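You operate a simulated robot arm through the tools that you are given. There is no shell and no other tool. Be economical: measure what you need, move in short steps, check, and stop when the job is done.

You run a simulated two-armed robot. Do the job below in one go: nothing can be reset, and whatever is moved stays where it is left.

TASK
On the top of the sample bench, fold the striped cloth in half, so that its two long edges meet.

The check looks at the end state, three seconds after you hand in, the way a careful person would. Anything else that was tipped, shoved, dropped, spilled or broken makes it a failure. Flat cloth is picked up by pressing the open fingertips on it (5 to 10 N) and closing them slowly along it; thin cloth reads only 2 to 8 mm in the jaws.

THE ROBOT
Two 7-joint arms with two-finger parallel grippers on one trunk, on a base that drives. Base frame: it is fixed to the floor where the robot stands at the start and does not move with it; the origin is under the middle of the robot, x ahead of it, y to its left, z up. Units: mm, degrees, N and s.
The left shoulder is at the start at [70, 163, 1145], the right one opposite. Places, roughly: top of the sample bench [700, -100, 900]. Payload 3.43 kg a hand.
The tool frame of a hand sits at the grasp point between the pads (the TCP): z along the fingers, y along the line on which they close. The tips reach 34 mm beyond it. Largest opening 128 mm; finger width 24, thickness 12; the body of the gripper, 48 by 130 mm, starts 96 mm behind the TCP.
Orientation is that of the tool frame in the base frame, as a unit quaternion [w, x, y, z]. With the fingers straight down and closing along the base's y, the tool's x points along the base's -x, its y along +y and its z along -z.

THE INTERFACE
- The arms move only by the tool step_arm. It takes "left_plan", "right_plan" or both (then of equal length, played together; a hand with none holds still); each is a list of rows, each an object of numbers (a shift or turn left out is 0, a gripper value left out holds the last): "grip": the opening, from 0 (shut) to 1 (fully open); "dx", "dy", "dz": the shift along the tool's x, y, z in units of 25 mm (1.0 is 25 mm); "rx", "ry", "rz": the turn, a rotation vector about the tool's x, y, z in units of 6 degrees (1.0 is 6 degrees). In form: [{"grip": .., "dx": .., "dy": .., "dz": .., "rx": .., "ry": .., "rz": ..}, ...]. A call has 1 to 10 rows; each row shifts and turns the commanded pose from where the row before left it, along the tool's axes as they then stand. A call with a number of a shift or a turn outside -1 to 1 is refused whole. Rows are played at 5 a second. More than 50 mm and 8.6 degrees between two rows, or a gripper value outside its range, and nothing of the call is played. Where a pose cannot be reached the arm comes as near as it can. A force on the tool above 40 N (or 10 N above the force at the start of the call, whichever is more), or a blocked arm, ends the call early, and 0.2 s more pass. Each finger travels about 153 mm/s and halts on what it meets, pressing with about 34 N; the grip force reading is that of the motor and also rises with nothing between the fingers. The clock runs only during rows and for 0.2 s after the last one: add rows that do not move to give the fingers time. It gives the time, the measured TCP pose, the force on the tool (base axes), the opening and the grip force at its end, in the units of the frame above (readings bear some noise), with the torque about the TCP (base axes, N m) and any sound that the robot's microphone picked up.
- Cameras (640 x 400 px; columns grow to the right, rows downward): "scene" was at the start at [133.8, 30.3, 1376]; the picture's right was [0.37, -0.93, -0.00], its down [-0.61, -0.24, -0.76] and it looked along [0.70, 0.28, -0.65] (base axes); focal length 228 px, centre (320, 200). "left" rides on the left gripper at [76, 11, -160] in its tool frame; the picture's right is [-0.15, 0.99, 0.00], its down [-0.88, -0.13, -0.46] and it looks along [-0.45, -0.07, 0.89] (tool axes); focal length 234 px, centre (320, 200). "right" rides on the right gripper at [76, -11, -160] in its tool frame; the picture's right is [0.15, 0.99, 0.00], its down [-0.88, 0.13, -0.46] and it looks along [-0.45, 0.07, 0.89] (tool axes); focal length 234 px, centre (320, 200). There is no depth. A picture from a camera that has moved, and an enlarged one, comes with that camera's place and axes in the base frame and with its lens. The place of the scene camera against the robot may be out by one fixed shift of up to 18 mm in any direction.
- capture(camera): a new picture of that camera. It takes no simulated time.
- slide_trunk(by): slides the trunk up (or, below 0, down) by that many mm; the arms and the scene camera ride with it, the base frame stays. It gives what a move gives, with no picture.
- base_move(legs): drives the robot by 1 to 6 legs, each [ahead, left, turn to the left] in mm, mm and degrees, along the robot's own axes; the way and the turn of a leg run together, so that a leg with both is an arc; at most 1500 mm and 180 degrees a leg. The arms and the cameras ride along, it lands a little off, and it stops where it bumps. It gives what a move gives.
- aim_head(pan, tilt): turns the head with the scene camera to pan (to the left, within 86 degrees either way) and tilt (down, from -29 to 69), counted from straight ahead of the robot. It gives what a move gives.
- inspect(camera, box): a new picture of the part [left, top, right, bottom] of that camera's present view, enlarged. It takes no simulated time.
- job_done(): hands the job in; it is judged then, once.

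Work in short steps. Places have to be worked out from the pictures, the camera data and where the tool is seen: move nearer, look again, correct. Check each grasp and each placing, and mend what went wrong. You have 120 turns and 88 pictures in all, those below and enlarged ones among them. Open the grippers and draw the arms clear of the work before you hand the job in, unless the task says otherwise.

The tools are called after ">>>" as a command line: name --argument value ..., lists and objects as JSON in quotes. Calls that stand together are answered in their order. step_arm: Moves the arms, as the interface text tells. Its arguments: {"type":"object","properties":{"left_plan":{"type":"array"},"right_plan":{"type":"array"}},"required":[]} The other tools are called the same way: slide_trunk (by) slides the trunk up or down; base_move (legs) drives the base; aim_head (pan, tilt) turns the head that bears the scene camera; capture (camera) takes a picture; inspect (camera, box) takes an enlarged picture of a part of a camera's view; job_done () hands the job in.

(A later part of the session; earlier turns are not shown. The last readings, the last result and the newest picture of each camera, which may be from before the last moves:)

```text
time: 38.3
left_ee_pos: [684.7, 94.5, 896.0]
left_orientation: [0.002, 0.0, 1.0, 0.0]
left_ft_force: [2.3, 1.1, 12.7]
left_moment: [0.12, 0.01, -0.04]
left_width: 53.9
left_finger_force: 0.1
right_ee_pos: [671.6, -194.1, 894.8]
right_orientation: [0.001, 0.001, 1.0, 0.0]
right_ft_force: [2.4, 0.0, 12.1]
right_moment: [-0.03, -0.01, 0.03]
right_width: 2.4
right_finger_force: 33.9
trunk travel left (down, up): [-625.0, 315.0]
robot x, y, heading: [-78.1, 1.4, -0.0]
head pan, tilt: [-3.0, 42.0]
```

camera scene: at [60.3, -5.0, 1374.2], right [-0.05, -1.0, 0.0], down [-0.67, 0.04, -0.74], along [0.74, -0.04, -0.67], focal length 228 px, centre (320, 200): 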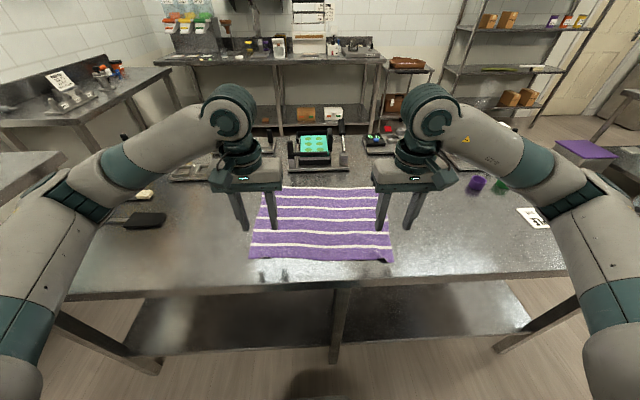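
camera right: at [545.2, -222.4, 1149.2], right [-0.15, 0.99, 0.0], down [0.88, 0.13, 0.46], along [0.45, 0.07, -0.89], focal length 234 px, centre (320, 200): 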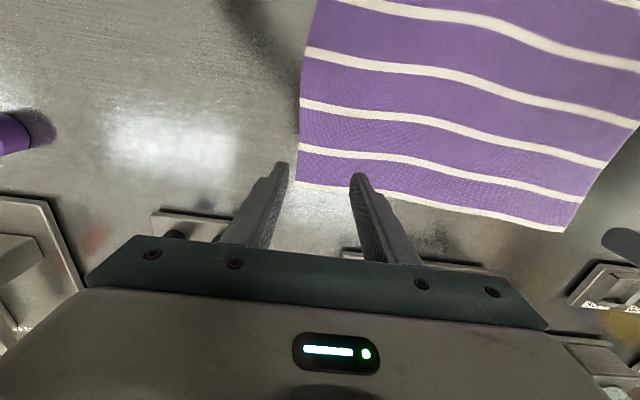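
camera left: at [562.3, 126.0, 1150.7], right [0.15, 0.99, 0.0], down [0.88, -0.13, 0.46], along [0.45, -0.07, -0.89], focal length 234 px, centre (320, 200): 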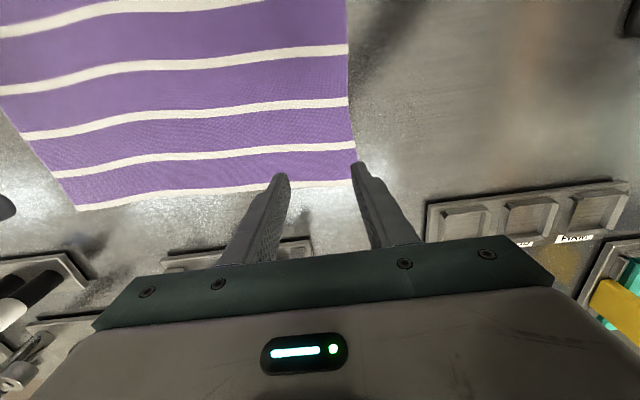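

Contact is 12.7 N, which is firm enough. I'll close slowly.

>>> step_arm --left_plan '[{"grip": 0.4}, {"grip": 0.38}, {"grip": 0.36}, {"grip": 0.34}, {"grip": 0.32}, {"grip": 0.3}, {"grip": 0.28}, {"grip": 0.26}, {"grip": 0.24}, {"grip": 0.22}]'

>>> inspect --camera "left" --box '[200, 110, 440, 260]'

>>> step_arm --left_plan '[{"grip": 0.195}, {"grip": 0.17}, {"grip": 0.15}, {"grip": 0.13}, {"grip": 0.11}, {"grip": 0.09}, {"grip": 0.06}, {"grip": 0.03}, {"grip": 0.0}, {}]'

>>> inspect --camera "left" --box '[200, 110, 440, 260]'

```text
time: 40.5
left_ee_pos: [685.3, 93.9, 895.9]
left_orientation: [0.002, 0.0, 1.0, 0.0]
left_ft_force: [0.2, -4.7, 25.2]
left_moment: [-0.22, 0.18, 0.07]
left_width: 28.6
left_finger_force: 0.3
right_ee_pos: [670.3, -195.5, 896.3]
right_orientation: [0.001, -0.001, 1.0, -0.001]
right_ft_force: [1.0, 5.3, 2.2]
right_moment: [0.17, 0.04, -0.04]
right_width: 2.5
right_finger_force: 34.2
trunk travel left (down, up): [-625.0, 315.0]
robot x, y, heading: [-78.8, 0.4, -0.0]
head pan, tilt: [-3.0, 42.0]
```

```text
2.67 times, centred on (320, 185) of left
camera zoom: at [608.1, 104.7, 1055.4], right [0.15, 0.99, 0.0], down [0.88, -0.13, 0.46], along [0.45, -0.07, -0.89], focal length 624 px, centre (320, 240)
```

zoom: 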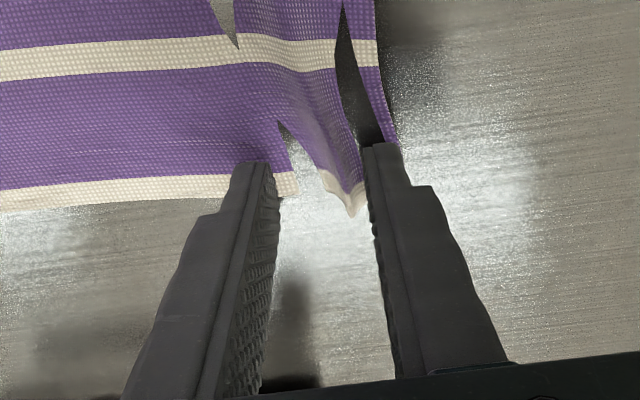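

```text
time: 42.7
left_ee_pos: [684.5, 94.7, 896.2]
left_orientation: [0.002, -0.001, 1.0, 0.0]
left_ft_force: [0.3, -3.6, 27.3]
left_moment: [-0.09, 0.18, 0.07]
left_width: 2.7
left_finger_force: 33.7
right_ee_pos: [670.7, -195.7, 896.4]
right_orientation: [0.002, -0.001, 1.0, 0.0]
right_ft_force: [1.1, 4.1, 0.4]
right_moment: [0.18, -0.01, -0.01]
right_width: 2.1
right_finger_force: 34.3
trunk travel left (down, up): [-625.0, 315.0]
robot x, y, heading: [-79.8, -1.9, -0.1]
head pan, tilt: [-3.0, 42.0]
```

```text
2.67 times, centred on (320, 185) of left
camera zoom: at [608.0, 105.0, 1055.3], right [0.15, 0.99, 0.0], down [0.88, -0.13, 0.46], along [0.45, -0.07, -0.89], focal length 624 px, centre (320, 240)
```

zoom: 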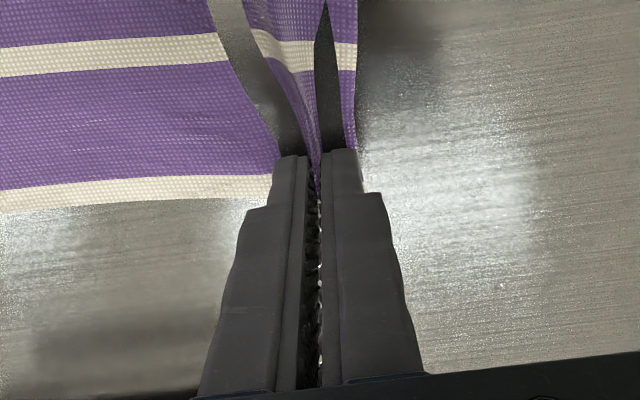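

Both hands now read cloth (2.7 and 2.1 mm). I'll lift 25 mm to test the grasps.

>>> step_arm --left_plan '[{"dz": -0.3}, {"dz": -0.4}, {"dz": -0.5}, {}]' --right_plan '[{"dz": -0.3}, {"dz": -0.4}, {"dz": -0.5}, {}]'

>>> capture --camera "scene"

>>> capture --camera "left"

```text
time: 43.7
left_ee_pos: [687.2, 94.5, 921.5]
left_orientation: [0.0, -0.001, 1.0, 0.0]
left_ft_force: [-0.1, -2.6, -0.4]
left_moment: [-0.06, -0.01, 0.0]
left_width: 2.6
left_finger_force: 33.7
right_ee_pos: [673.1, -195.7, 922.9]
right_orientation: [0.0, -0.001, 1.0, -0.001]
right_ft_force: [-0.3, 1.9, -0.2]
right_moment: [0.09, -0.02, -0.01]
right_width: 2.4
right_finger_force: 34.6
trunk travel left (down, up): [-625.0, 315.0]
robot x, y, heading: [-74.9, -1.3, -0.1]
head pan, tilt: [-3.0, 42.0]
```

```text
57 pictures are left
camera scene: at [60.5, -5.2, 1374.2], right [-0.05, -1.0, 0.0], down [-0.67, 0.04, -0.74], along [0.74, -0.04, -0.67], focal length 228 px, centre (320, 200)
```

scene: 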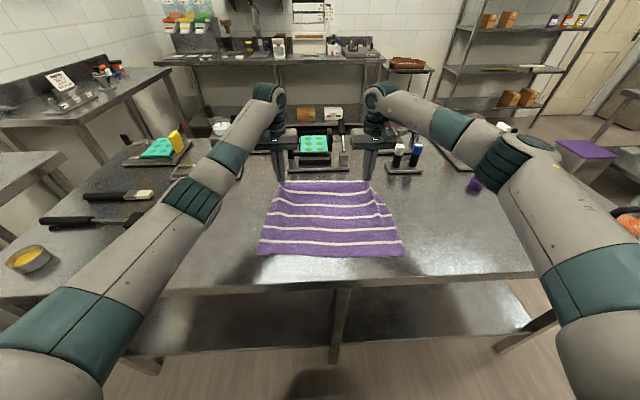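

```text
56 pictures are left
camera left: at [611.0, 104.9, 1082.2], right [0.15, 0.99, 0.0], down [0.88, -0.13, 0.45], along [0.45, -0.07, -0.89], focal length 234 px, centre (320, 200)
```

left: 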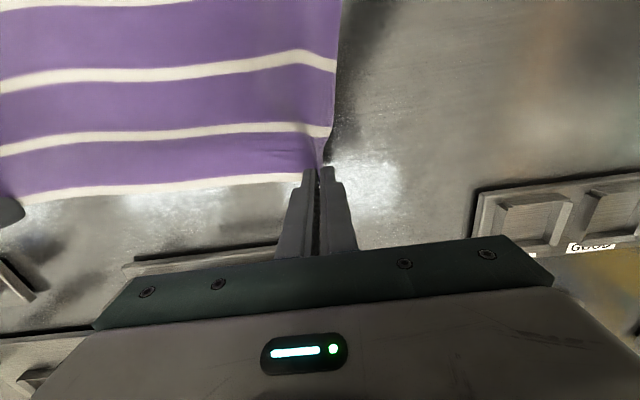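

Both grasps hold and the far edge comes up. Now the first part of the fold arc: up and toward me, tilting the fingers forward 36° as I go.

>>> step_arm --left_plan '[{"dx": 0.24, "dz": -0.72, "ry": -1}, {"dx": 0.323, "dz": -0.758, "ry": -1}, {"dx": 0.367, "dz": -0.773, "ry": -1}, {"dx": 0.411, "dz": -0.806, "ry": -1}, {"dx": 0.503, "dz": -0.837, "ry": -1}, {"dx": 0.542, "dz": -0.821, "ry": -1}, {}]' --right_plan '[{"dx": 0.24, "dz": -0.72, "ry": -1}, {"dx": 0.323, "dz": -0.758, "ry": -1}, {"dx": 0.367, "dz": -0.773, "ry": -1}, {"dx": 0.411, "dz": -0.806, "ry": -1}, {"dx": 0.503, "dz": -0.837, "ry": -1}, {"dx": 0.542, "dz": -0.821, "ry": -1}, {}]'

>>> capture --camera "scene"

```text
time: 45.3
left_ee_pos: [600.4, 95.3, 1016.8]
left_orientation: [0.308, -0.001, 0.951, 0.0]
left_ft_force: [0.4, -1.4, -0.4]
left_moment: [-0.06, 0.0, -0.03]
left_width: 2.3
left_finger_force: 33.9
right_ee_pos: [586.6, -194.2, 1016.9]
right_orientation: [0.308, 0.0, 0.951, 0.0]
right_ft_force: [0.9, 2.1, -0.9]
right_moment: [0.14, 0.0, 0.0]
right_width: 2.1
right_finger_force: 33.9
trunk travel left (down, up): [-625.0, 315.0]
robot x, y, heading: [-80.0, -0.6, -0.1]
head pan, tilt: [-3.0, 42.0]
```

```text
55 pictures are left
camera scene: at [61.4, -5.0, 1374.1], right [-0.05, -1.0, 0.0], down [-0.67, 0.04, -0.74], along [0.74, -0.04, -0.67], focal length 228 px, centre (320, 200)
```

scene: 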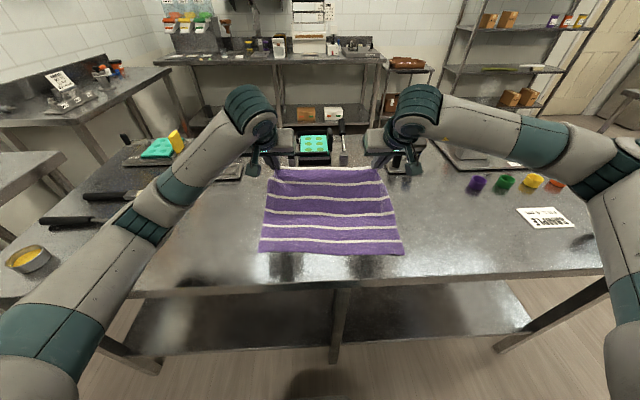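

Cloth is lifting evenly and the near half lies still. Now I'll drive back 140 mm, which carries the held edge over the fold line at constant height.

>>> base_move --legs '[[-140, 0, 0]]'

>>> capture --camera "scene"

```text
time: 46.7
left_ee_pos: [459.0, 93.5, 1015.9]
left_orientation: [0.309, -0.001, 0.951, 0.001]
left_ft_force: [-0.5, -0.9, 0.5]
left_moment: [-0.06, -0.02, 0.0]
left_width: 2.6
left_finger_force: 33.9
right_ee_pos: [446.4, -194.8, 1017.9]
right_orientation: [0.309, 0.0, 0.951, 0.0]
right_ft_force: [-0.2, 1.3, -0.2]
right_moment: [0.06, 0.0, 0.03]
right_width: 2.4
right_finger_force: 33.5
trunk travel left (down, up): [-625.0, 315.0]
robot x, y, heading: [-216.3, -0.1, -0.1]
head pan, tilt: [-3.0, 42.0]
```

```text
54 pictures are left
camera scene: at [-79.8, -5.0, 1374.3], right [-0.05, -1.0, 0.0], down [-0.67, 0.03, -0.74], along [0.74, -0.04, -0.67], focal length 228 px, centre (320, 200)
```

scene: 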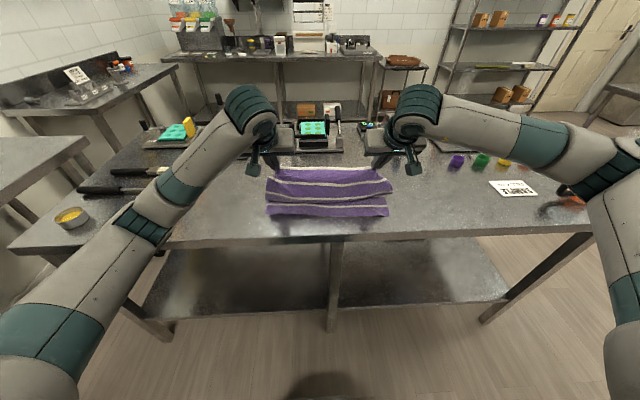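

Held edge is over the fold, with P ≈ (475, z 994). I'll continue the arc down toward the near edge with more forward tilt, pausing about 45 mm high.

>>> step_arm --left_plan '[{"dx": 0.688, "dz": -0.006, "ry": -0.93}, {"dx": 0.761, "dz": 0.074, "ry": -0.93}, {"dx": 0.827, "dz": 0.168, "ry": -0.93}, {"dx": 0.886, "dz": 0.223, "ry": -0.93}, {"dx": 0.917, "dz": 0.19, "ry": -0.93}, {}]' --right_plan '[{"dx": 0.688, "dz": -0.006, "ry": -0.93}, {"dx": 0.761, "dz": 0.074, "ry": -0.93}, {"dx": 0.827, "dz": 0.168, "ry": -0.93}, {"dx": 0.886, "dz": 0.223, "ry": -0.93}, {"dx": 0.917, "dz": 0.19, "ry": -0.93}, {}]'

>>> capture --camera "scene"

>>> capture --camera "left"

```text
time: 48.1
left_ee_pos: [406.0, 93.6, 930.9]
left_orientation: [0.529, 0.0, 0.849, 0.001]
left_ft_force: [0.2, 0.1, -0.6]
left_moment: [0.03, 0.01, 0.0]
left_width: 2.2
left_finger_force: 34.6
right_ee_pos: [397.5, -185.1, 949.4]
right_orientation: [0.498, -0.004, 0.867, 0.005]
right_ft_force: [0.3, -0.1, -0.8]
right_moment: [0.01, 0.01, 0.02]
right_width: 2.1
right_finger_force: 33.6
right hand out of reach, approached as far as the arm can: row 5
trunk travel left (down, up): [-625.0, 315.0]
robot x, y, heading: [-217.7, 0.4, -0.3]
head pan, tilt: [-3.0, 42.0]
```

```text
53 pictures are left
camera scene: at [-79.4, -6.3, 1374.2], right [-0.05, -1.0, 0.0], down [-0.67, 0.04, -0.74], along [0.74, -0.04, -0.67], focal length 228 px, centre (320, 200)
```

scene: 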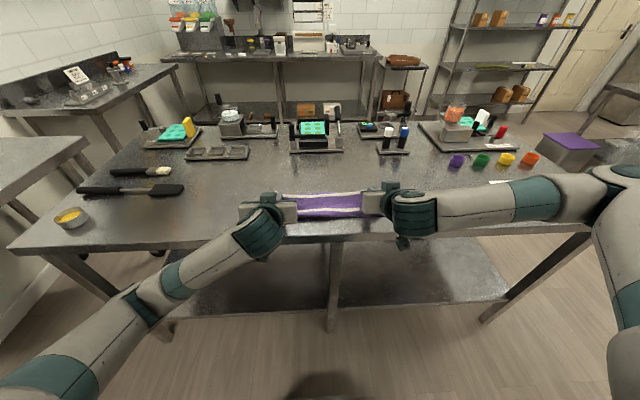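

```text
52 pictures are left
camera left: at [228.7, 103.4, 933.4], right [0.06, 0.99, 0.13], down [-0.02, -0.13, 0.99], along [1.0, -0.07, 0.01], focal length 234 px, centre (320, 200)
```

left: 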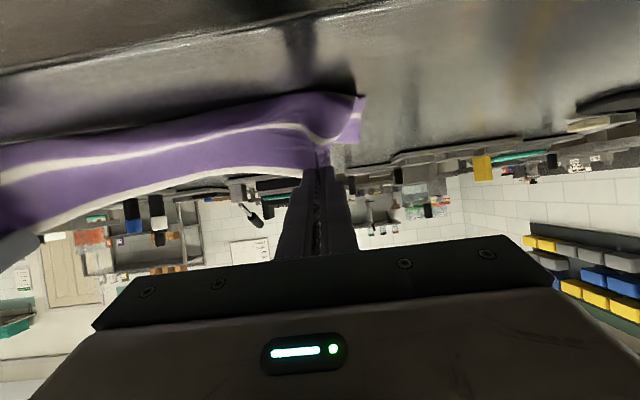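

The right arm stopped at its limit slightly short (tilt 60°, z 949), the left is fine. Lowering the trunk brings both hands down without changing arm posture, so I'll do 28 mm of that.

>>> slide_trunk --by -28

>>> capture --camera "right"

```text
time: 48.8
left_ee_pos: [404.9, 94.6, 903.3]
left_orientation: [0.529, -0.001, 0.849, 0.001]
left_ft_force: [-1.0, 0.0, 0.2]
left_moment: [-0.02, 0.0, -0.02]
left_width: 2.6
left_finger_force: 34.0
right_ee_pos: [396.9, -183.5, 922.3]
right_orientation: [0.499, -0.004, 0.867, 0.006]
right_ft_force: [-0.5, -0.3, 0.4]
right_moment: [0.04, 0.03, 0.0]
right_width: 2.3
right_finger_force: 34.3
trunk travel left (down, up): [-597.0, 343.0]
robot x, y, heading: [-218.4, 4.1, 0.2]
head pan, tilt: [-3.0, 42.0]
```

```text
51 pictures are left
camera right: at [220.6, -197.5, 937.3], right [-0.09, 0.99, -0.12], down [0.05, 0.13, 0.99], along [1.0, 0.08, -0.06], focal length 234 px, centre (320, 200)
```

right: 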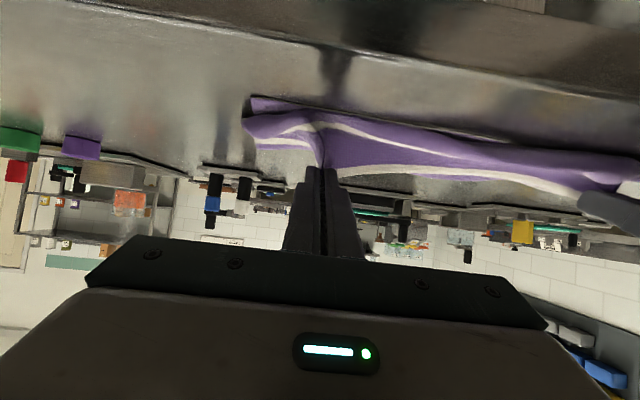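

The right is still about 19 mm high. I'll relax its commanded tilt slightly to get back within reach and see where it settles.

>>> step_arm --right_plan '[{"ry": 0.5}, {"ry": 0.3}, {}]'

```text
time: 49.6
left_ee_pos: [405.7, 93.1, 902.2]
left_orientation: [0.53, 0.0, 0.848, 0.0]
left_ft_force: [0.2, 0.2, 0.4]
left_moment: [0.0, -0.01, -0.02]
left_width: 2.6
left_finger_force: 33.9
right_ee_pos: [396.9, -183.6, 922.4]
right_orientation: [0.461, -0.003, 0.887, 0.004]
right_ft_force: [-0.2, -0.1, -0.4]
right_moment: [-0.01, 0.0, 0.02]
right_width: 2.2
right_finger_force: 34.0
trunk travel left (down, up): [-597.0, 343.0]
robot x, y, heading: [-218.0, 4.0, -0.0]
head pan, tilt: [-3.0, 42.0]
```

Good, it responds again. Now I'll lower both to near the bench at the target edge line (right also back out 9 mm in y).

>>> step_arm --left_plan '[{"dx": 0.23, "dz": -0.11}, {"dx": 0.23, "dz": -0.11}, {}]' --right_plan '[{"dx": 0.6, "dz": 0.05, "dy": -0.18}, {"dx": 0.6, "dz": 0.05, "dy": -0.18}, {}]'

>>> capture --camera "left"

>>> capture --camera "right"

>>> capture --camera "scene"

```text
time: 50.4
left_ee_pos: [395.1, 93.8, 896.4]
left_orientation: [0.53, 0.0, 0.848, -0.001]
left_ft_force: [1.3, -2.5, 5.9]
left_moment: [-0.12, -0.15, -0.06]
left_width: 2.8
left_finger_force: 34.0
right_ee_pos: [381.2, -193.7, 897.1]
right_orientation: [0.462, -0.006, 0.887, 0.007]
right_ft_force: [0.8, 1.9, 0.3]
right_moment: [0.05, 0.01, 0.05]
right_width: 2.1
right_finger_force: 33.9
trunk travel left (down, up): [-597.0, 343.0]
robot x, y, heading: [-214.9, 3.1, 0.2]
head pan, tilt: [-3.0, 42.0]
```

```text
50 pictures are left
camera left: at [218.2, 104.1, 898.4], right [0.06, 0.99, 0.13], down [-0.02, -0.13, 0.99], along [1.0, -0.07, 0.01], focal length 234 px, centre (320, 200)
```

left: 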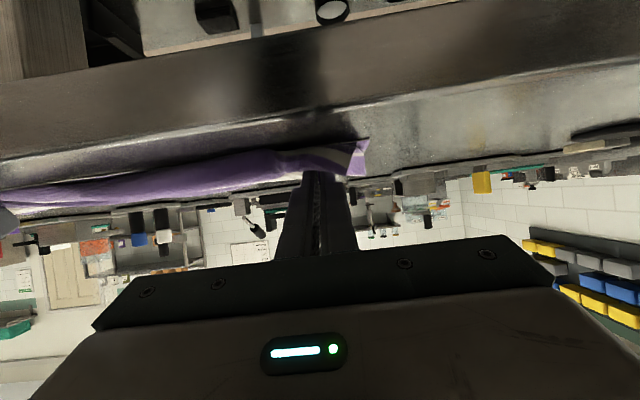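

```text
49 pictures are left
camera right: at [207.0, -206.4, 926.1], right [-0.1, 0.99, -0.11], down [0.13, 0.13, 0.98], along [0.99, 0.08, -0.14], focal length 234 px, centre (320, 200)
```

right: 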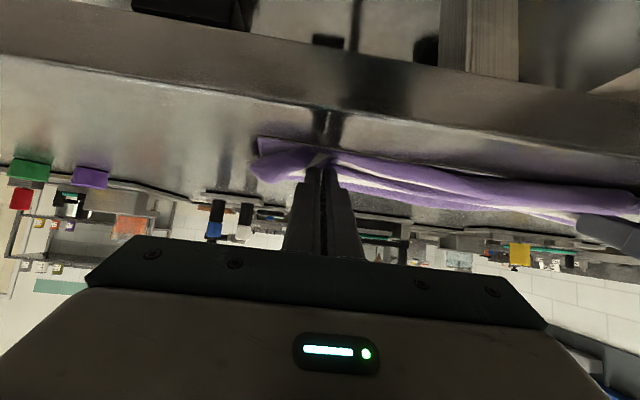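

```text
48 pictures are left
camera scene: at [-80.2, -5.1, 1346.4], right [-0.05, -1.0, 0.0], down [-0.67, 0.04, -0.74], along [0.74, -0.04, -0.67], focal length 228 px, centre (320, 200)
```

scene: 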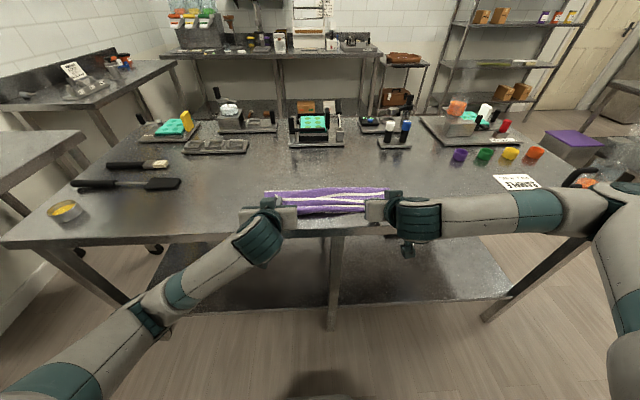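

The left is lightly in contact. Let me take a close look at the cloth from the head before releasing.

>>> inspect --camera "scene" --box '[240, 165, 420, 265]'

```text
3.56 times, centred on (330, 215) of scene
camera zoom: at [-80.2, -5.1, 1346.4], right [-0.05, -1.0, 0.0], down [-0.67, 0.04, -0.74], along [0.74, -0.04, -0.67], focal length 812 px, centre (284, 147)
```

zoom: 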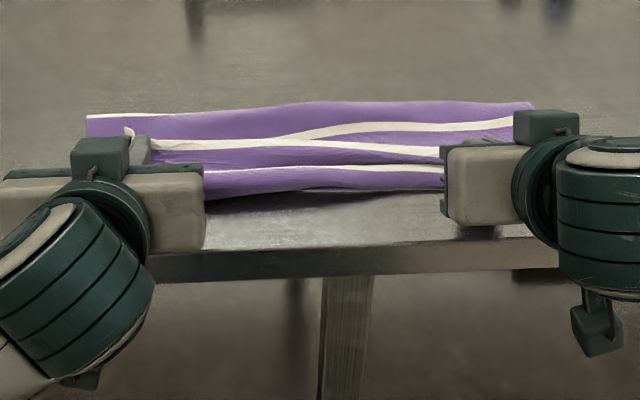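

The cloth is folded over with its edge in the hands near the front edge. I'll open the jaws gradually to let the pinched ridges spread, and look again.

>>> step_arm --left_plan '[{"grip": 0.04}, {"grip": 0.08}, {"grip": 0.13}, {"grip": 0.18}, {"grip": 0.24}, {"grip": 0.3}, {"grip": 0.38}, {}]' --right_plan '[{"grip": 0.04}, {"grip": 0.08}, {"grip": 0.13}, {"grip": 0.18}, {"grip": 0.24}, {"grip": 0.3}, {"grip": 0.38}, {}]'

>>> capture --camera "left"

>>> capture --camera "right"

```text
time: 52.2
left_ee_pos: [395.5, 94.6, 894.6]
left_orientation: [0.529, -0.001, 0.849, 0.001]
left_ft_force: [0.5, -0.3, 0.3]
left_moment: [0.0, 0.01, -0.03]
left_width: 48.5
left_finger_force: 0.1
right_ee_pos: [382.9, -192.3, 895.8]
right_orientation: [0.46, -0.004, 0.888, 0.005]
right_ft_force: [-0.3, -0.2, 0.3]
right_moment: [0.0, 0.01, 0.02]
right_width: 48.9
right_finger_force: 0.1
trunk travel left (down, up): [-597.0, 343.0]
robot x, y, heading: [-213.9, 1.5, -0.0]
head pan, tilt: [-3.0, 42.0]
```

```text
46 pictures are left
camera left: at [218.6, 104.4, 897.9], right [0.06, 0.99, 0.13], down [-0.02, -0.13, 0.99], along [1.0, -0.07, 0.01], focal length 234 px, centre (320, 200)
```

left: 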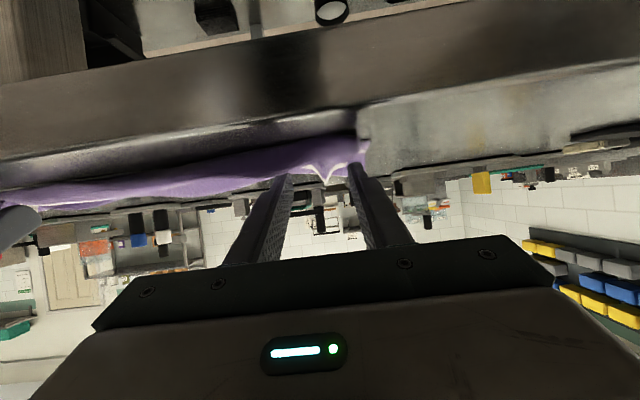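

```text
45 pictures are left
camera right: at [207.4, -206.4, 925.9], right [-0.1, 0.99, -0.12], down [0.13, 0.13, 0.98], along [0.99, 0.08, -0.14], focal length 234 px, centre (320, 200)
```

right: 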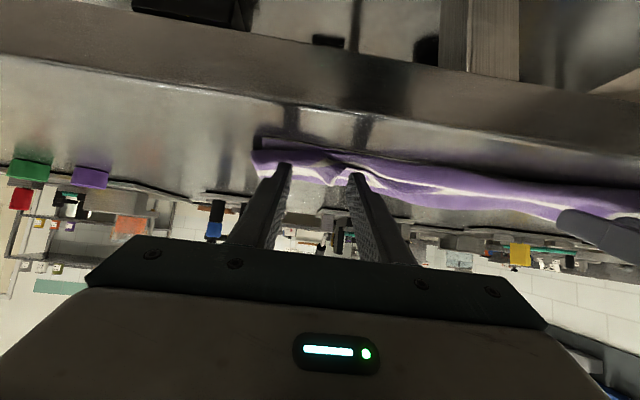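

Both are released and unloaded. I'll withdraw the hands straight back by driving the base 110 mm.

>>> base_move --legs '[[-110, 0, 0]]'

>>> step_arm --left_plan '[{"dx": -0.88, "dz": -0.44}, {"dx": -0.88, "dz": -0.44}, {"dx": -0.88, "dz": -0.44, "ry": 1}, {"dx": -0.8, "dz": -0.44, "ry": 1}, {"ry": 1}, {"ry": 1}]' --right_plan '[{"dx": -0.8, "dz": -0.55}, {"dx": -0.8, "dz": -0.55}, {"dx": -0.8, "dz": -0.55, "ry": 1}, {"dx": -0.8, "dz": -0.55, "ry": 1}, {"ry": 1}, {"ry": 1}]'

>>> capture --camera "scene"

```text
time: 53.4
left_ee_pos: [285.0, 94.0, 895.2]
left_orientation: [0.53, 0.0, 0.848, 0.0]
left_ft_force: [0.4, 0.2, -0.1]
left_moment: [0.01, 0.0, 0.01]
left_width: 48.7
left_finger_force: 0.0
right_ee_pos: [271.7, -193.2, 897.0]
right_orientation: [0.462, -0.005, 0.887, 0.005]
right_ft_force: [-0.4, 0.2, 0.2]
right_moment: [-0.02, 0.01, 0.01]
right_width: 48.5
right_finger_force: 0.2
trunk travel left (down, up): [-597.0, 343.0]
robot x, y, heading: [-331.0, 0.8, -0.1]
head pan, tilt: [-3.0, 42.0]
```

```text
time: 55.0
left_ee_pos: [317.0, 142.8, 963.6]
left_orientation: [0.395, -0.015, 0.917, 0.058]
left_ft_force: [1.0, -0.7, 0.1]
left_moment: [0.01, 0.03, 0.0]
left_width: 48.3
left_finger_force: 0.1
left hand out of reach, approached as far as the arm can: row 4, 6
right_ee_pos: [274.7, -192.6, 993.1]
right_orientation: [0.266, -0.005, 0.964, 0.006]
right_ft_force: [0.8, -0.4, 0.6]
right_moment: [0.03, 0.0, 0.03]
right_width: 48.5
right_finger_force: 0.1
trunk travel left (down, up): [-597.0, 343.0]
robot x, y, heading: [-323.9, -0.6, -0.1]
head pan, tilt: [-3.0, 42.0]
stopped in row 6 (left hand): the arm was blocked; the commanded pose is now the measured one
```

```text
44 pictures are left
camera scene: at [-190.1, -6.2, 1346.4], right [-0.05, -1.0, 0.0], down [-0.67, 0.04, -0.74], along [0.74, -0.04, -0.67], focal length 228 px, centre (320, 200)
```

scene: 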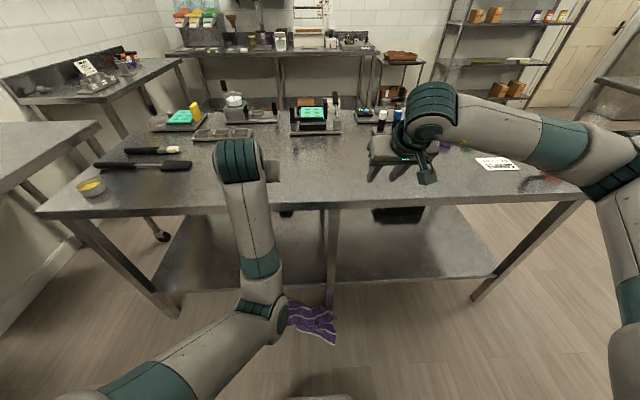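

The cloth has been dragged off the bench and is on the floor in front of it. Nothing else looks disturbed, so I'll check how it lies and whether it's caught on a hand.

>>> aim_head --pan 0 --tilt 66

>>> capture --camera "scene"

>>> capture --camera "left"

>>> capture --camera "right"

```text
time: 55.9
left_ee_pos: [317.4, 142.5, 962.7]
left_orientation: [0.396, -0.015, 0.916, 0.057]
left_ft_force: [0.2, 0.5, 0.8]
left_moment: [0.01, 0.0, 0.03]
left_width: 48.2
left_finger_force: 0.0
right_ee_pos: [275.2, -192.2, 994.2]
right_orientation: [0.265, -0.005, 0.964, 0.004]
right_ft_force: [0.2, 0.1, 0.9]
right_moment: [-0.03, -0.03, 0.01]
right_width: 48.7
right_finger_force: 0.0
trunk travel left (down, up): [-597.0, 343.0]
robot x, y, heading: [-326.7, -0.8, -0.1]
head pan, tilt: [0.0, 66.0]
```

```text
43 pictures are left
camera scene: at [-213.0, -0.4, 1315.9], right [0.0, -1.0, 0.0], down [-0.91, 0.0, -0.41], along [0.41, 0.0, -0.91], focal length 228 px, centre (320, 200)
```

scene: 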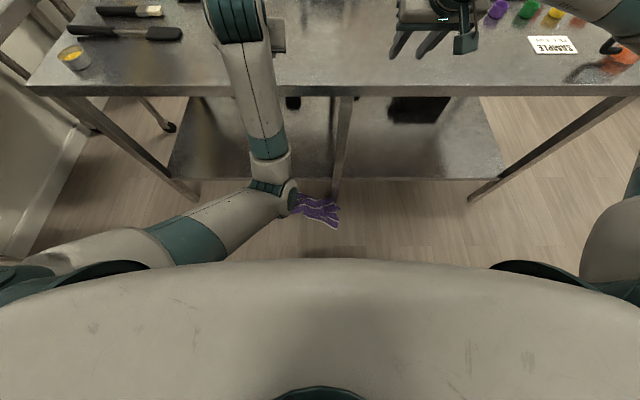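

```text
42 pictures are left
camera left: at [149.1, 135.6, 1017.4], right [0.03, 0.98, 0.2], down [0.28, -0.2, 0.94], along [0.96, 0.03, -0.28], focal length 234 px, centre (320, 200)
```

left: 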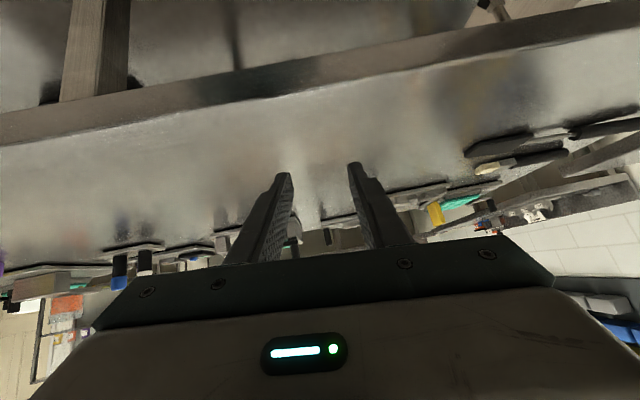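

```text
41 pictures are left
camera right: at [128.9, -206.0, 1091.5], right [-0.14, 0.99, -0.07], down [0.52, 0.13, 0.84], along [0.84, 0.08, -0.53], focal length 234 px, centre (320, 200)
```

right: 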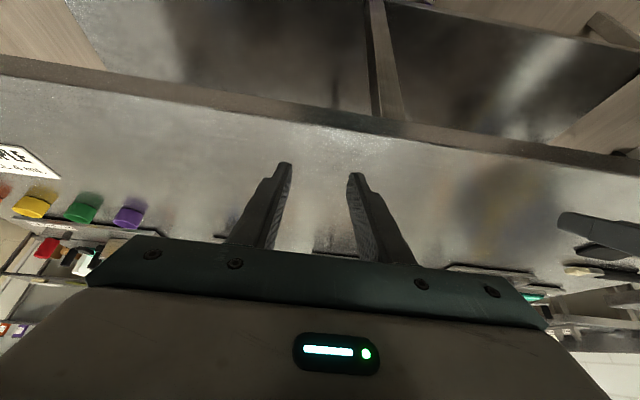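

The cloth lies crumpled on the floor at about (310, 20), free of the hands. I'll back off to clear the bench, then straighten the arms.

>>> base_move --legs '[[-350, 0, 0]]'

>>> step_arm --left_plan '[{"dx": -0.7, "dz": 0.7}, {"dx": -0.7, "dz": 0.7}, {"dx": -0.7, "dz": 0.7}, {"dx": -0.7, "dz": 0.7}, {"dx": -0.7, "dz": 0.7}, {"dx": -0.7, "dz": 0.7}, {}]' --right_plan '[{"dx": -0.85, "dz": 0.5}, {"dx": -0.85, "dz": 0.5}, {"dx": -0.85, "dz": 0.5}, {"dx": -0.85, "dz": 0.5}, {"dx": -0.85, "dz": 0.5}, {"dx": -0.85, "dz": 0.5}, {}]'

>>> aim_head --pan 0 --tilt 52

>>> capture --camera "scene"

```text
time: 58.1
left_ee_pos: [-28.3, 153.7, 961.3]
left_orientation: [0.395, -0.019, 0.916, 0.058]
left_ft_force: [-0.1, -0.3, 0.1]
left_moment: [-0.02, -0.01, 0.0]
left_width: 48.6
left_finger_force: 0.1
right_ee_pos: [-67.3, -181.4, 992.6]
right_orientation: [0.266, -0.01, 0.964, 0.005]
right_ft_force: [-0.2, 0.0, 0.1]
right_moment: [-0.05, 0.01, -0.01]
right_width: 48.5
right_finger_force: 0.0
trunk travel left (down, up): [-597.0, 343.0]
robot x, y, heading: [-671.3, 3.6, 0.7]
head pan, tilt: [0.0, 66.0]
```

```text
time: 59.8
left_ee_pos: [120.4, 163.1, 966.9]
left_orientation: [0.397, -0.017, 0.916, 0.057]
left_ft_force: [-0.3, 0.2, 0.2]
left_moment: [0.0, 0.03, 0.02]
left_width: 48.6
left_finger_force: 0.0
right_ee_pos: [79.9, -178.4, 994.5]
right_orientation: [0.266, -0.01, 0.964, 0.006]
right_ft_force: [0.7, 0.2, -0.7]
right_moment: [0.03, -0.03, -0.06]
right_width: 48.7
right_finger_force: 0.1
trunk travel left (down, up): [-597.0, 343.0]
robot x, y, heading: [-673.5, 6.3, 0.5]
head pan, tilt: [0.0, 66.0]
```

```text
time: 60.5
left_ee_pos: [119.2, 163.1, 966.6]
left_orientation: [0.396, -0.016, 0.917, 0.057]
left_ft_force: [0.2, 0.3, 0.2]
left_moment: [-0.03, 0.0, -0.01]
left_width: 48.6
left_finger_force: 0.1
right_ee_pos: [80.1, -177.2, 994.3]
right_orientation: [0.266, -0.009, 0.964, 0.005]
right_ft_force: [-0.1, -0.7, 0.7]
right_moment: [0.01, 0.02, 0.01]
right_width: 48.6
right_finger_force: 0.1
trunk travel left (down, up): [-597.0, 343.0]
robot x, y, heading: [-669.9, 8.2, 0.2]
head pan, tilt: [0.0, 52.0]
```

```text
40 pictures are left
camera scene: at [-542.0, 6.2, 1332.3], right [0.01, -1.0, 0.0], down [-0.79, -0.01, -0.61], along [0.61, 0.0, -0.79], focal length 228 px, centre (320, 200)
```

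scene: 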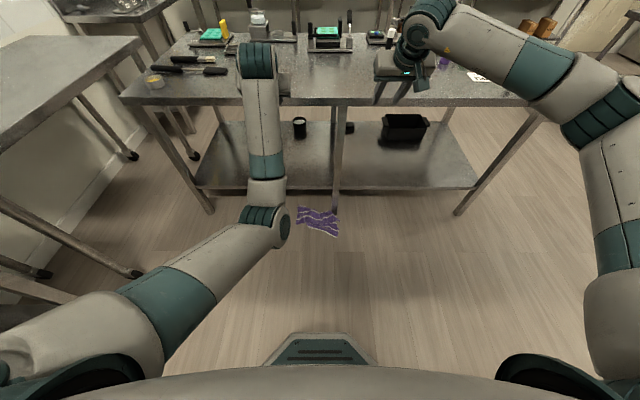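

The cloth lies open on the floor beside the bench's front-centre leg. I'll look closer.

>>> inspect --camera "scene" --box '[270, 185, 370, 250]'

```text
6.15 times, centred on (320, 218) of scene
camera zoom: at [-542.0, 6.2, 1332.3], right [0.01, -1.0, 0.0], down [-0.79, -0.01, -0.61], along [0.61, 0.0, -0.79], focal length 1405 px, centre (320, 92)
```

zoom: 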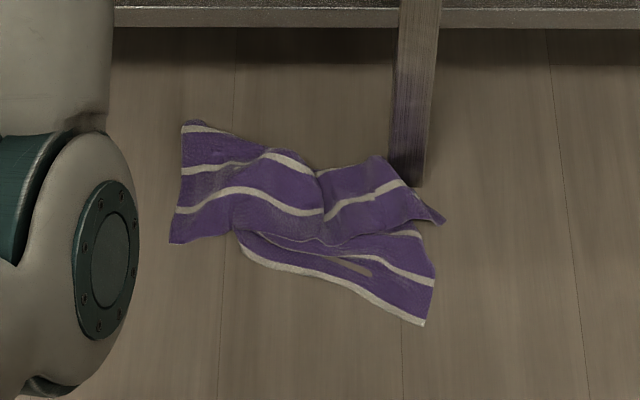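

The two hem corners (white-edged) seem to be at floor points ≈(166,-107) and ≈(422,165); the second lies under the bench. I'll level both hands to point straight down, then lower the trunk, and drag the cloth out by the nearer corner.

>>> step_arm --left_plan '[{"ry": 1}, {"ry": 1}, {"ry": 1}, {"ry": 1}, {"ry": 1}, {"ry": 1}, {"ry": 1}, {"ry": 0.8}, {}]' --right_plan '[{"ry": 1}, {"ry": 1}, {"ry": 1}, {"ry": 1}, {"ry": 1}, {"ry": 0.15}, {}, {}, {}]'

>>> slide_trunk --by -200

>>> capture --camera "scene"

```text
time: 62.5
left_ee_pos: [119.4, 163.7, 966.8]
left_orientation: [-0.001, -0.039, 0.998, 0.047]
left_ft_force: [-0.2, -0.3, -0.1]
left_moment: [-0.01, 0.01, -0.01]
left_width: 48.7
left_finger_force: 0.0
right_ee_pos: [79.6, -179.8, 995.0]
right_orientation: [0.0, -0.01, 1.0, 0.003]
right_ft_force: [0.4, 0.3, 0.2]
right_moment: [0.01, 0.02, 0.0]
right_width: 48.7
right_finger_force: 0.2
trunk travel left (down, up): [-597.0, 343.0]
robot x, y, heading: [-674.4, 4.0, 0.4]
head pan, tilt: [0.0, 52.0]
```

```text
time: 64.7
left_ee_pos: [121.9, 164.5, 767.0]
left_orientation: [-0.001, -0.039, 0.998, 0.047]
left_ft_force: [-0.9, -0.5, 0.1]
left_moment: [0.01, -0.01, -0.04]
left_width: 48.5
left_finger_force: 0.0
right_ee_pos: [78.9, -179.7, 794.2]
right_orientation: [-0.001, -0.01, 1.0, 0.003]
right_ft_force: [1.0, 0.3, 0.5]
right_moment: [-0.01, -0.04, -0.01]
right_width: 48.7
right_finger_force: 0.0
trunk travel left (down, up): [-397.0, 543.0]
robot x, y, heading: [-674.9, 6.9, 0.3]
head pan, tilt: [0.0, 52.0]
```

```text
38 pictures are left
camera scene: at [-542.3, 6.2, 1132.5], right [0.01, -1.0, 0.0], down [-0.79, -0.01, -0.62], along [0.62, 0.0, -0.79], focal length 228 px, centre (320, 200)
```

scene: 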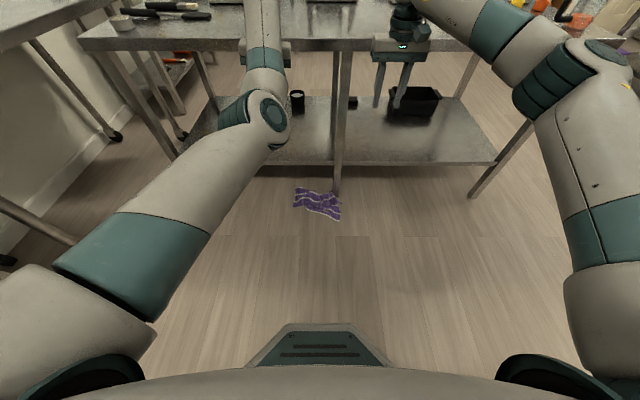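

Clear so far. I'll lower further, come 70 mm forward, and look with the right wrist camera.

>>> slide_trunk --by -320

>>> base_move --legs '[[60, 0, 0]]'

>>> capture --camera "right"

>>> capture --camera "left"

```text
time: 67.8
left_ee_pos: [120.2, 163.5, 447.7]
left_orientation: [-0.002, -0.039, 0.998, 0.046]
left_ft_force: [0.9, 0.6, -0.1]
left_moment: [-0.01, -0.02, -0.01]
left_width: 48.6
left_finger_force: 0.0
right_ee_pos: [79.3, -179.4, 474.1]
right_orientation: [-0.001, -0.009, 1.0, 0.003]
right_ft_force: [0.8, 0.2, -0.7]
right_moment: [0.01, 0.03, 0.01]
right_width: 48.9
right_finger_force: 0.1
trunk travel left (down, up): [-77.0, 863.0]
robot x, y, heading: [-671.6, 7.6, 0.4]
head pan, tilt: [0.0, 52.0]
```

```text
time: 68.8
left_ee_pos: [180.0, 164.1, 446.8]
left_orientation: [-0.002, -0.039, 0.998, 0.046]
left_ft_force: [0.7, 0.0, -0.9]
left_moment: [0.0, 0.0, -0.01]
left_width: 48.9
left_finger_force: 0.0
right_ee_pos: [140.4, -178.5, 473.3]
right_orientation: [-0.001, -0.01, 1.0, 0.002]
right_ft_force: [-0.7, -0.3, -0.7]
right_moment: [0.02, 0.02, -0.02]
right_width: 48.6
right_finger_force: 0.2
trunk travel left (down, up): [-77.0, 863.0]
robot x, y, heading: [-611.8, 1.8, 0.6]
head pan, tilt: [0.0, 52.0]
```

```text
37 pictures are left
camera right: at [63.9, -193.0, 633.4], right [-0.17, 0.99, 0.01], down [0.88, 0.15, 0.45], along [0.45, 0.08, -0.89], focal length 234 px, centre (320, 200)
```

right: 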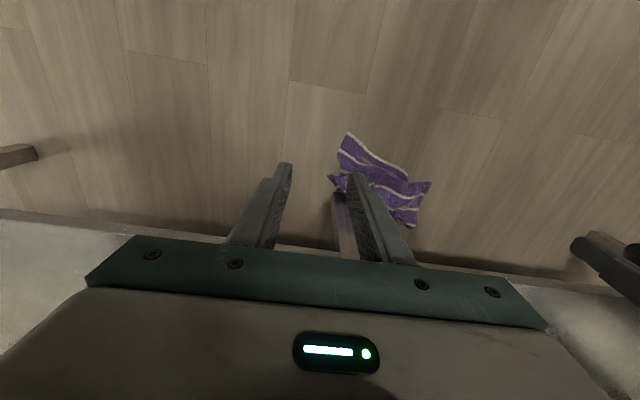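

```text
36 pictures are left
camera left: at [103.9, 153.5, 607.1], right [0.07, 0.99, 0.09], down [0.89, -0.1, 0.44], along [0.45, 0.05, -0.89], focal length 234 px, centre (320, 200)
```

left: 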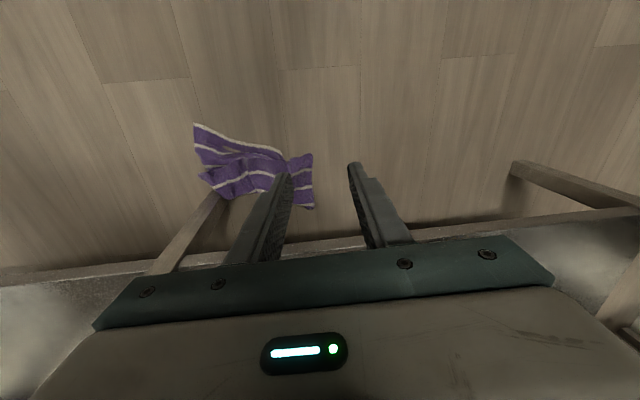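

The two wrist views agree: hem corner R at (174,-97), with the hem running toward (260,94). I'll bring the right hand over it, turned about 24° so it closes along the hem.

>>> slide_trunk --by -70

>>> step_arm --right_plan '[{"grip": 0.4, "dx": -0.22, "dy": 0.45, "dz": 0.9}, {"dx": -0.22, "dy": 0.45, "dz": 0.9}, {"dx": -0.22, "dy": 0.45, "dz": 0.9}, {"dx": -0.22, "dy": 0.45, "dz": 0.9}, {"dx": -0.22, "dy": 0.45, "dz": 0.9}, {"dx": -0.22, "dy": 0.45, "dz": 0.9}, {"dx": -0.22, "dy": 0.45, "dz": 0.9}, {"dx": -0.22, "dy": 0.45, "dz": 0.9}, {"dx": -0.22, "dy": 0.45, "dz": 0.9}, {"dx": -0.22, "dy": 0.45, "dz": 0.9}]'

>>> step_arm --right_plan '[{"rz": 1, "dz": 0.6}, {"rz": 1, "dz": 0.6}, {"rz": 1, "dz": 0.6}, {"rz": 1, "dz": 0.6}, {}]'

>>> capture --camera "right"

```text
time: 69.9
left_ee_pos: [179.7, 165.1, 377.1]
left_orientation: [-0.001, -0.04, 0.998, 0.047]
left_ft_force: [-1.3, 0.1, 0.9]
left_moment: [-0.01, 0.0, -0.01]
left_width: 48.7
left_finger_force: 0.1
right_ee_pos: [140.2, -179.1, 404.7]
right_orientation: [-0.001, -0.009, 1.0, 0.002]
right_ft_force: [-0.7, -0.3, 0.4]
right_moment: [0.0, 0.0, 0.01]
right_width: 48.4
right_finger_force: 0.0
trunk travel left (down, up): [-7.0, 933.0]
robot x, y, heading: [-608.7, 5.0, 0.6]
head pan, tilt: [0.0, 52.0]
```

```text
time: 72.1
left_ee_pos: [178.9, 163.7, 377.4]
left_orientation: [-0.001, -0.039, 0.998, 0.046]
left_ft_force: [0.4, -0.3, 0.2]
left_moment: [0.01, -0.02, 0.02]
left_width: 48.6
left_finger_force: 0.0
right_ee_pos: [191.7, -65.4, 179.8]
right_orientation: [-0.001, -0.01, 1.0, 0.003]
right_ft_force: [0.1, -0.2, 0.0]
right_moment: [0.04, 0.01, -0.01]
right_width: 51.3
right_finger_force: 0.0
trunk travel left (down, up): [-7.0, 933.0]
robot x, y, heading: [-617.5, 5.6, 0.3]
head pan, tilt: [0.0, 52.0]
```

```text
time: 73.3
left_ee_pos: [178.2, 164.0, 377.1]
left_orientation: [-0.001, -0.039, 0.998, 0.046]
left_ft_force: [0.3, 0.3, 0.3]
left_moment: [-0.01, 0.01, 0.03]
left_width: 48.4
left_finger_force: 0.0
right_ee_pos: [188.1, -64.2, 118.1]
right_orientation: [-0.001, 0.199, 0.98, 0.002]
right_ft_force: [-0.1, 0.2, 0.0]
right_moment: [-0.03, -0.01, 0.02]
right_width: 51.2
right_finger_force: 0.1
right hand out of reach, approached as far as the arm can: row 4
trunk travel left (down, up): [-7.0, 933.0]
robot x, y, heading: [-614.1, 4.7, 0.5]
head pan, tilt: [0.0, 52.0]
```

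```text
35 pictures are left
camera right: at [113.7, -47.2, 278.9], right [0.25, 0.97, 0.0], down [0.86, -0.23, 0.45], along [0.44, -0.11, -0.89], focal length 234 px, centre (320, 200)
```

right: 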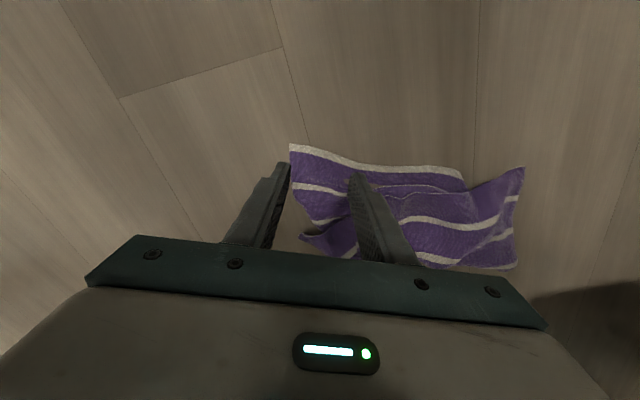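

The hand is at the end of its reach. I'll draw both hands back 100–115 mm first and then drive forward 120 mm, so nothing nears the bench.

>>> step_arm --left_plan '[{"dx": 0.9}, {"dx": 0.9}, {"dx": 0.9}, {"dx": 0.9}, {"dx": 0.9}, {}]' --right_plan '[{"dx": 0.83, "dy": -0.36}, {"dx": 0.83, "dy": -0.36}, {"dx": 0.83, "dy": -0.36}, {"dx": 0.83, "dy": -0.36}, {"dx": 0.83, "dy": -0.36}, {}]'

>>> base_move --legs '[[120, 0, 0]]'

>>> capture --camera "right"

```text
time: 74.7
left_ee_pos: [162.8, 167.5, 373.6]
left_orientation: [-0.002, -0.04, 0.998, 0.046]
left_ft_force: [-0.8, 0.7, 0.0]
left_moment: [0.04, -0.02, 0.01]
left_width: 48.7
left_finger_force: 0.0
left hand out of reach, approached as far as the arm can: row 1, 2, 3, 4, 5
right_ee_pos: [72.9, -65.5, 120.3]
right_orientation: [-0.001, 0.198, 0.98, 0.002]
right_ft_force: [0.0, 0.0, 0.6]
right_moment: [-0.01, 0.02, -0.01]
right_width: 51.2
right_finger_force: 0.0
trunk travel left (down, up): [-7.0, 933.0]
robot x, y, heading: [-612.1, 6.0, 0.3]
head pan, tilt: [0.0, 52.0]
```

```text
time: 75.9
left_ee_pos: [283.5, 167.8, 373.3]
left_orientation: [-0.002, -0.039, 0.998, 0.046]
left_ft_force: [-0.3, 0.4, 0.3]
left_moment: [0.02, -0.01, -0.01]
left_width: 48.8
left_finger_force: 0.1
right_ee_pos: [194.6, -65.3, 121.0]
right_orientation: [-0.002, 0.199, 0.98, 0.002]
right_ft_force: [0.1, -0.1, -0.5]
right_moment: [0.05, -0.01, -0.02]
right_width: 51.3
right_finger_force: 0.0
trunk travel left (down, up): [-7.0, 933.0]
robot x, y, heading: [-489.9, 6.2, 0.8]
head pan, tilt: [0.0, 52.0]
```

```text
34 pictures are left
camera right: at [120.8, -47.1, 280.5], right [0.25, 0.97, 0.0], down [0.86, -0.22, 0.45], along [0.44, -0.11, -0.89], focal length 234 px, centre (320, 200)
```

right: 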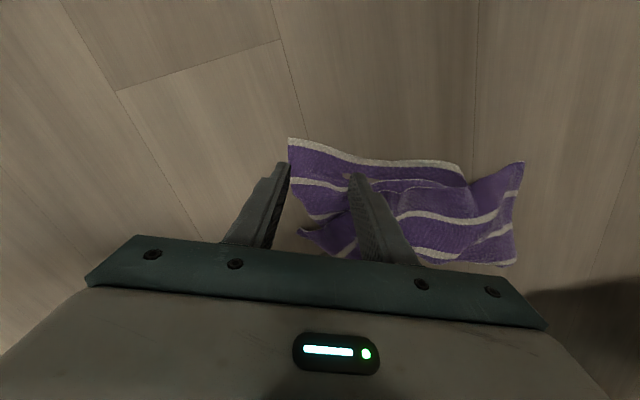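

The right hand is right over the target. I'll lower it toward the floor.

>>> step_arm --right_plan '[{"dz": 0.8}, {"dz": 0.8}, {"dz": 0.8}, {"dz": 0.5}, {}]'

>>> inspect --camera "right" --box '[200, 110, 440, 260]'

```text
time: 77.1
left_ee_pos: [283.2, 168.2, 372.8]
left_orientation: [-0.002, -0.038, 0.998, 0.046]
left_ft_force: [0.5, -0.4, 0.2]
left_moment: [0.01, 0.0, 0.06]
left_width: 49.0
left_finger_force: 0.1
right_ee_pos: [194.9, -64.4, 47.1]
right_orientation: [-0.002, 0.198, 0.98, 0.002]
right_ft_force: [-0.3, -0.4, 0.7]
right_moment: [-0.02, -0.01, 0.01]
right_width: 51.0
right_finger_force: 0.0
trunk travel left (down, up): [-7.0, 933.0]
robot x, y, heading: [-491.2, 8.1, 0.5]
head pan, tilt: [0.0, 52.0]
```

```text
2.67 times, centred on (320, 185) of right
camera zoom: at [120.7, -47.2, 206.9], right [0.25, 0.97, 0.0], down [0.86, -0.22, 0.45], along [0.44, -0.11, -0.89], focal length 624 px, centre (320, 240)
```

zoom: 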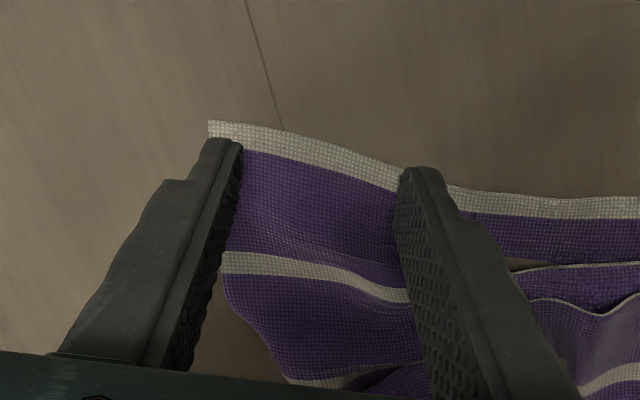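

Nicely placed. I'll nudge inward and press down.

>>> step_arm --right_plan '[{"dy": 0.15}, {"dz": 0.3}, {"dz": 0.12}, {"dz": 0.06}, {}]'

```text
time: 78.3
left_ee_pos: [283.3, 167.7, 374.5]
left_orientation: [-0.002, -0.039, 0.998, 0.047]
left_ft_force: [0.0, 0.3, 0.2]
left_moment: [0.0, -0.01, 0.02]
left_width: 49.1
left_finger_force: 0.0
right_ee_pos: [196.0, -60.8, 36.5]
right_orientation: [-0.002, 0.199, 0.98, 0.002]
right_ft_force: [-0.5, -0.1, 3.3]
right_moment: [-0.05, 0.06, -0.02]
right_width: 51.4
right_finger_force: 0.0
trunk travel left (down, up): [-7.0, 933.0]
robot x, y, heading: [-490.1, 5.6, 0.4]
head pan, tilt: [0.0, 52.0]
```

Contact at 3.3 N; I'll press to around 10 N and start closing.

>>> step_arm --right_plan '[{"dz": 0.07}, {"dz": 0.02}, {"grip": 0.38}, {"grip": 0.36}, {"grip": 0.34}, {"grip": 0.32}, {"grip": 0.3}, {"grip": 0.28}, {"grip": 0.26}, {"grip": 0.24}]'

>>> step_arm --right_plan '[{"grip": 0.215}, {"grip": 0.19}, {"grip": 0.17}, {"grip": 0.15}, {"grip": 0.12}, {"grip": 0.09}, {"grip": 0.06}, {"grip": 0.03}, {"grip": 0.0}, {}]'

>>> inspect --camera "right" --box '[200, 110, 440, 260]'

```text
time: 80.5
left_ee_pos: [283.3, 167.6, 375.0]
left_orientation: [-0.001, -0.039, 0.998, 0.047]
left_ft_force: [-0.5, 0.4, 0.3]
left_moment: [0.02, 0.03, 0.03]
left_width: 48.5
left_finger_force: 0.1
right_ee_pos: [197.0, -60.9, 35.3]
right_orientation: [0.0, 0.198, 0.98, 0.003]
right_ft_force: [5.7, -2.0, 21.5]
right_moment: [-0.36, -0.09, 0.1]
right_width: 31.2
right_finger_force: 0.3
trunk travel left (down, up): [-7.0, 933.0]
robot x, y, heading: [-490.0, 6.6, 0.3]
head pan, tilt: [0.0, 52.0]
```

```text
time: 82.7
left_ee_pos: [283.1, 168.1, 374.6]
left_orientation: [0.0, -0.04, 0.998, 0.046]
left_ft_force: [-0.2, 0.4, -0.4]
left_moment: [0.02, 0.03, 0.03]
left_width: 48.7
left_finger_force: 0.0
right_ee_pos: [197.0, -59.2, 35.5]
right_orientation: [0.0, 0.197, 0.98, 0.004]
right_ft_force: [2.4, 7.3, 21.9]
right_moment: [0.09, -0.11, 0.06]
right_width: 2.4
right_finger_force: 34.4
trunk travel left (down, up): [-7.0, 933.0]
robot x, y, heading: [-491.5, 5.3, 0.1]
head pan, tilt: [0.0, 52.0]
```

```text
2.67 times, centred on (320, 185) of right
camera zoom: at [122.0, -42.0, 195.5], right [0.25, 0.97, 0.01], down [0.86, -0.22, 0.45], along [0.44, -0.11, -0.89], focal length 624 px, centre (320, 240)
```

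zoom: 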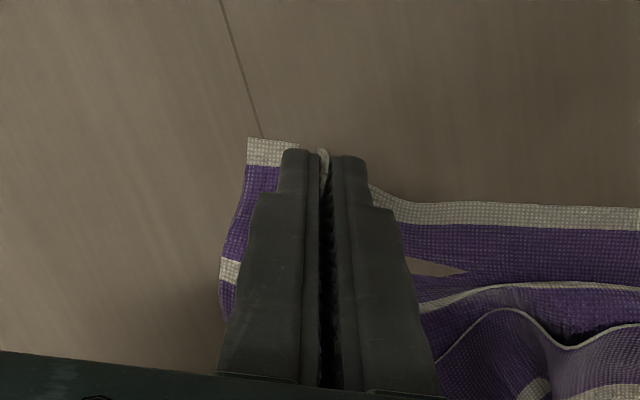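

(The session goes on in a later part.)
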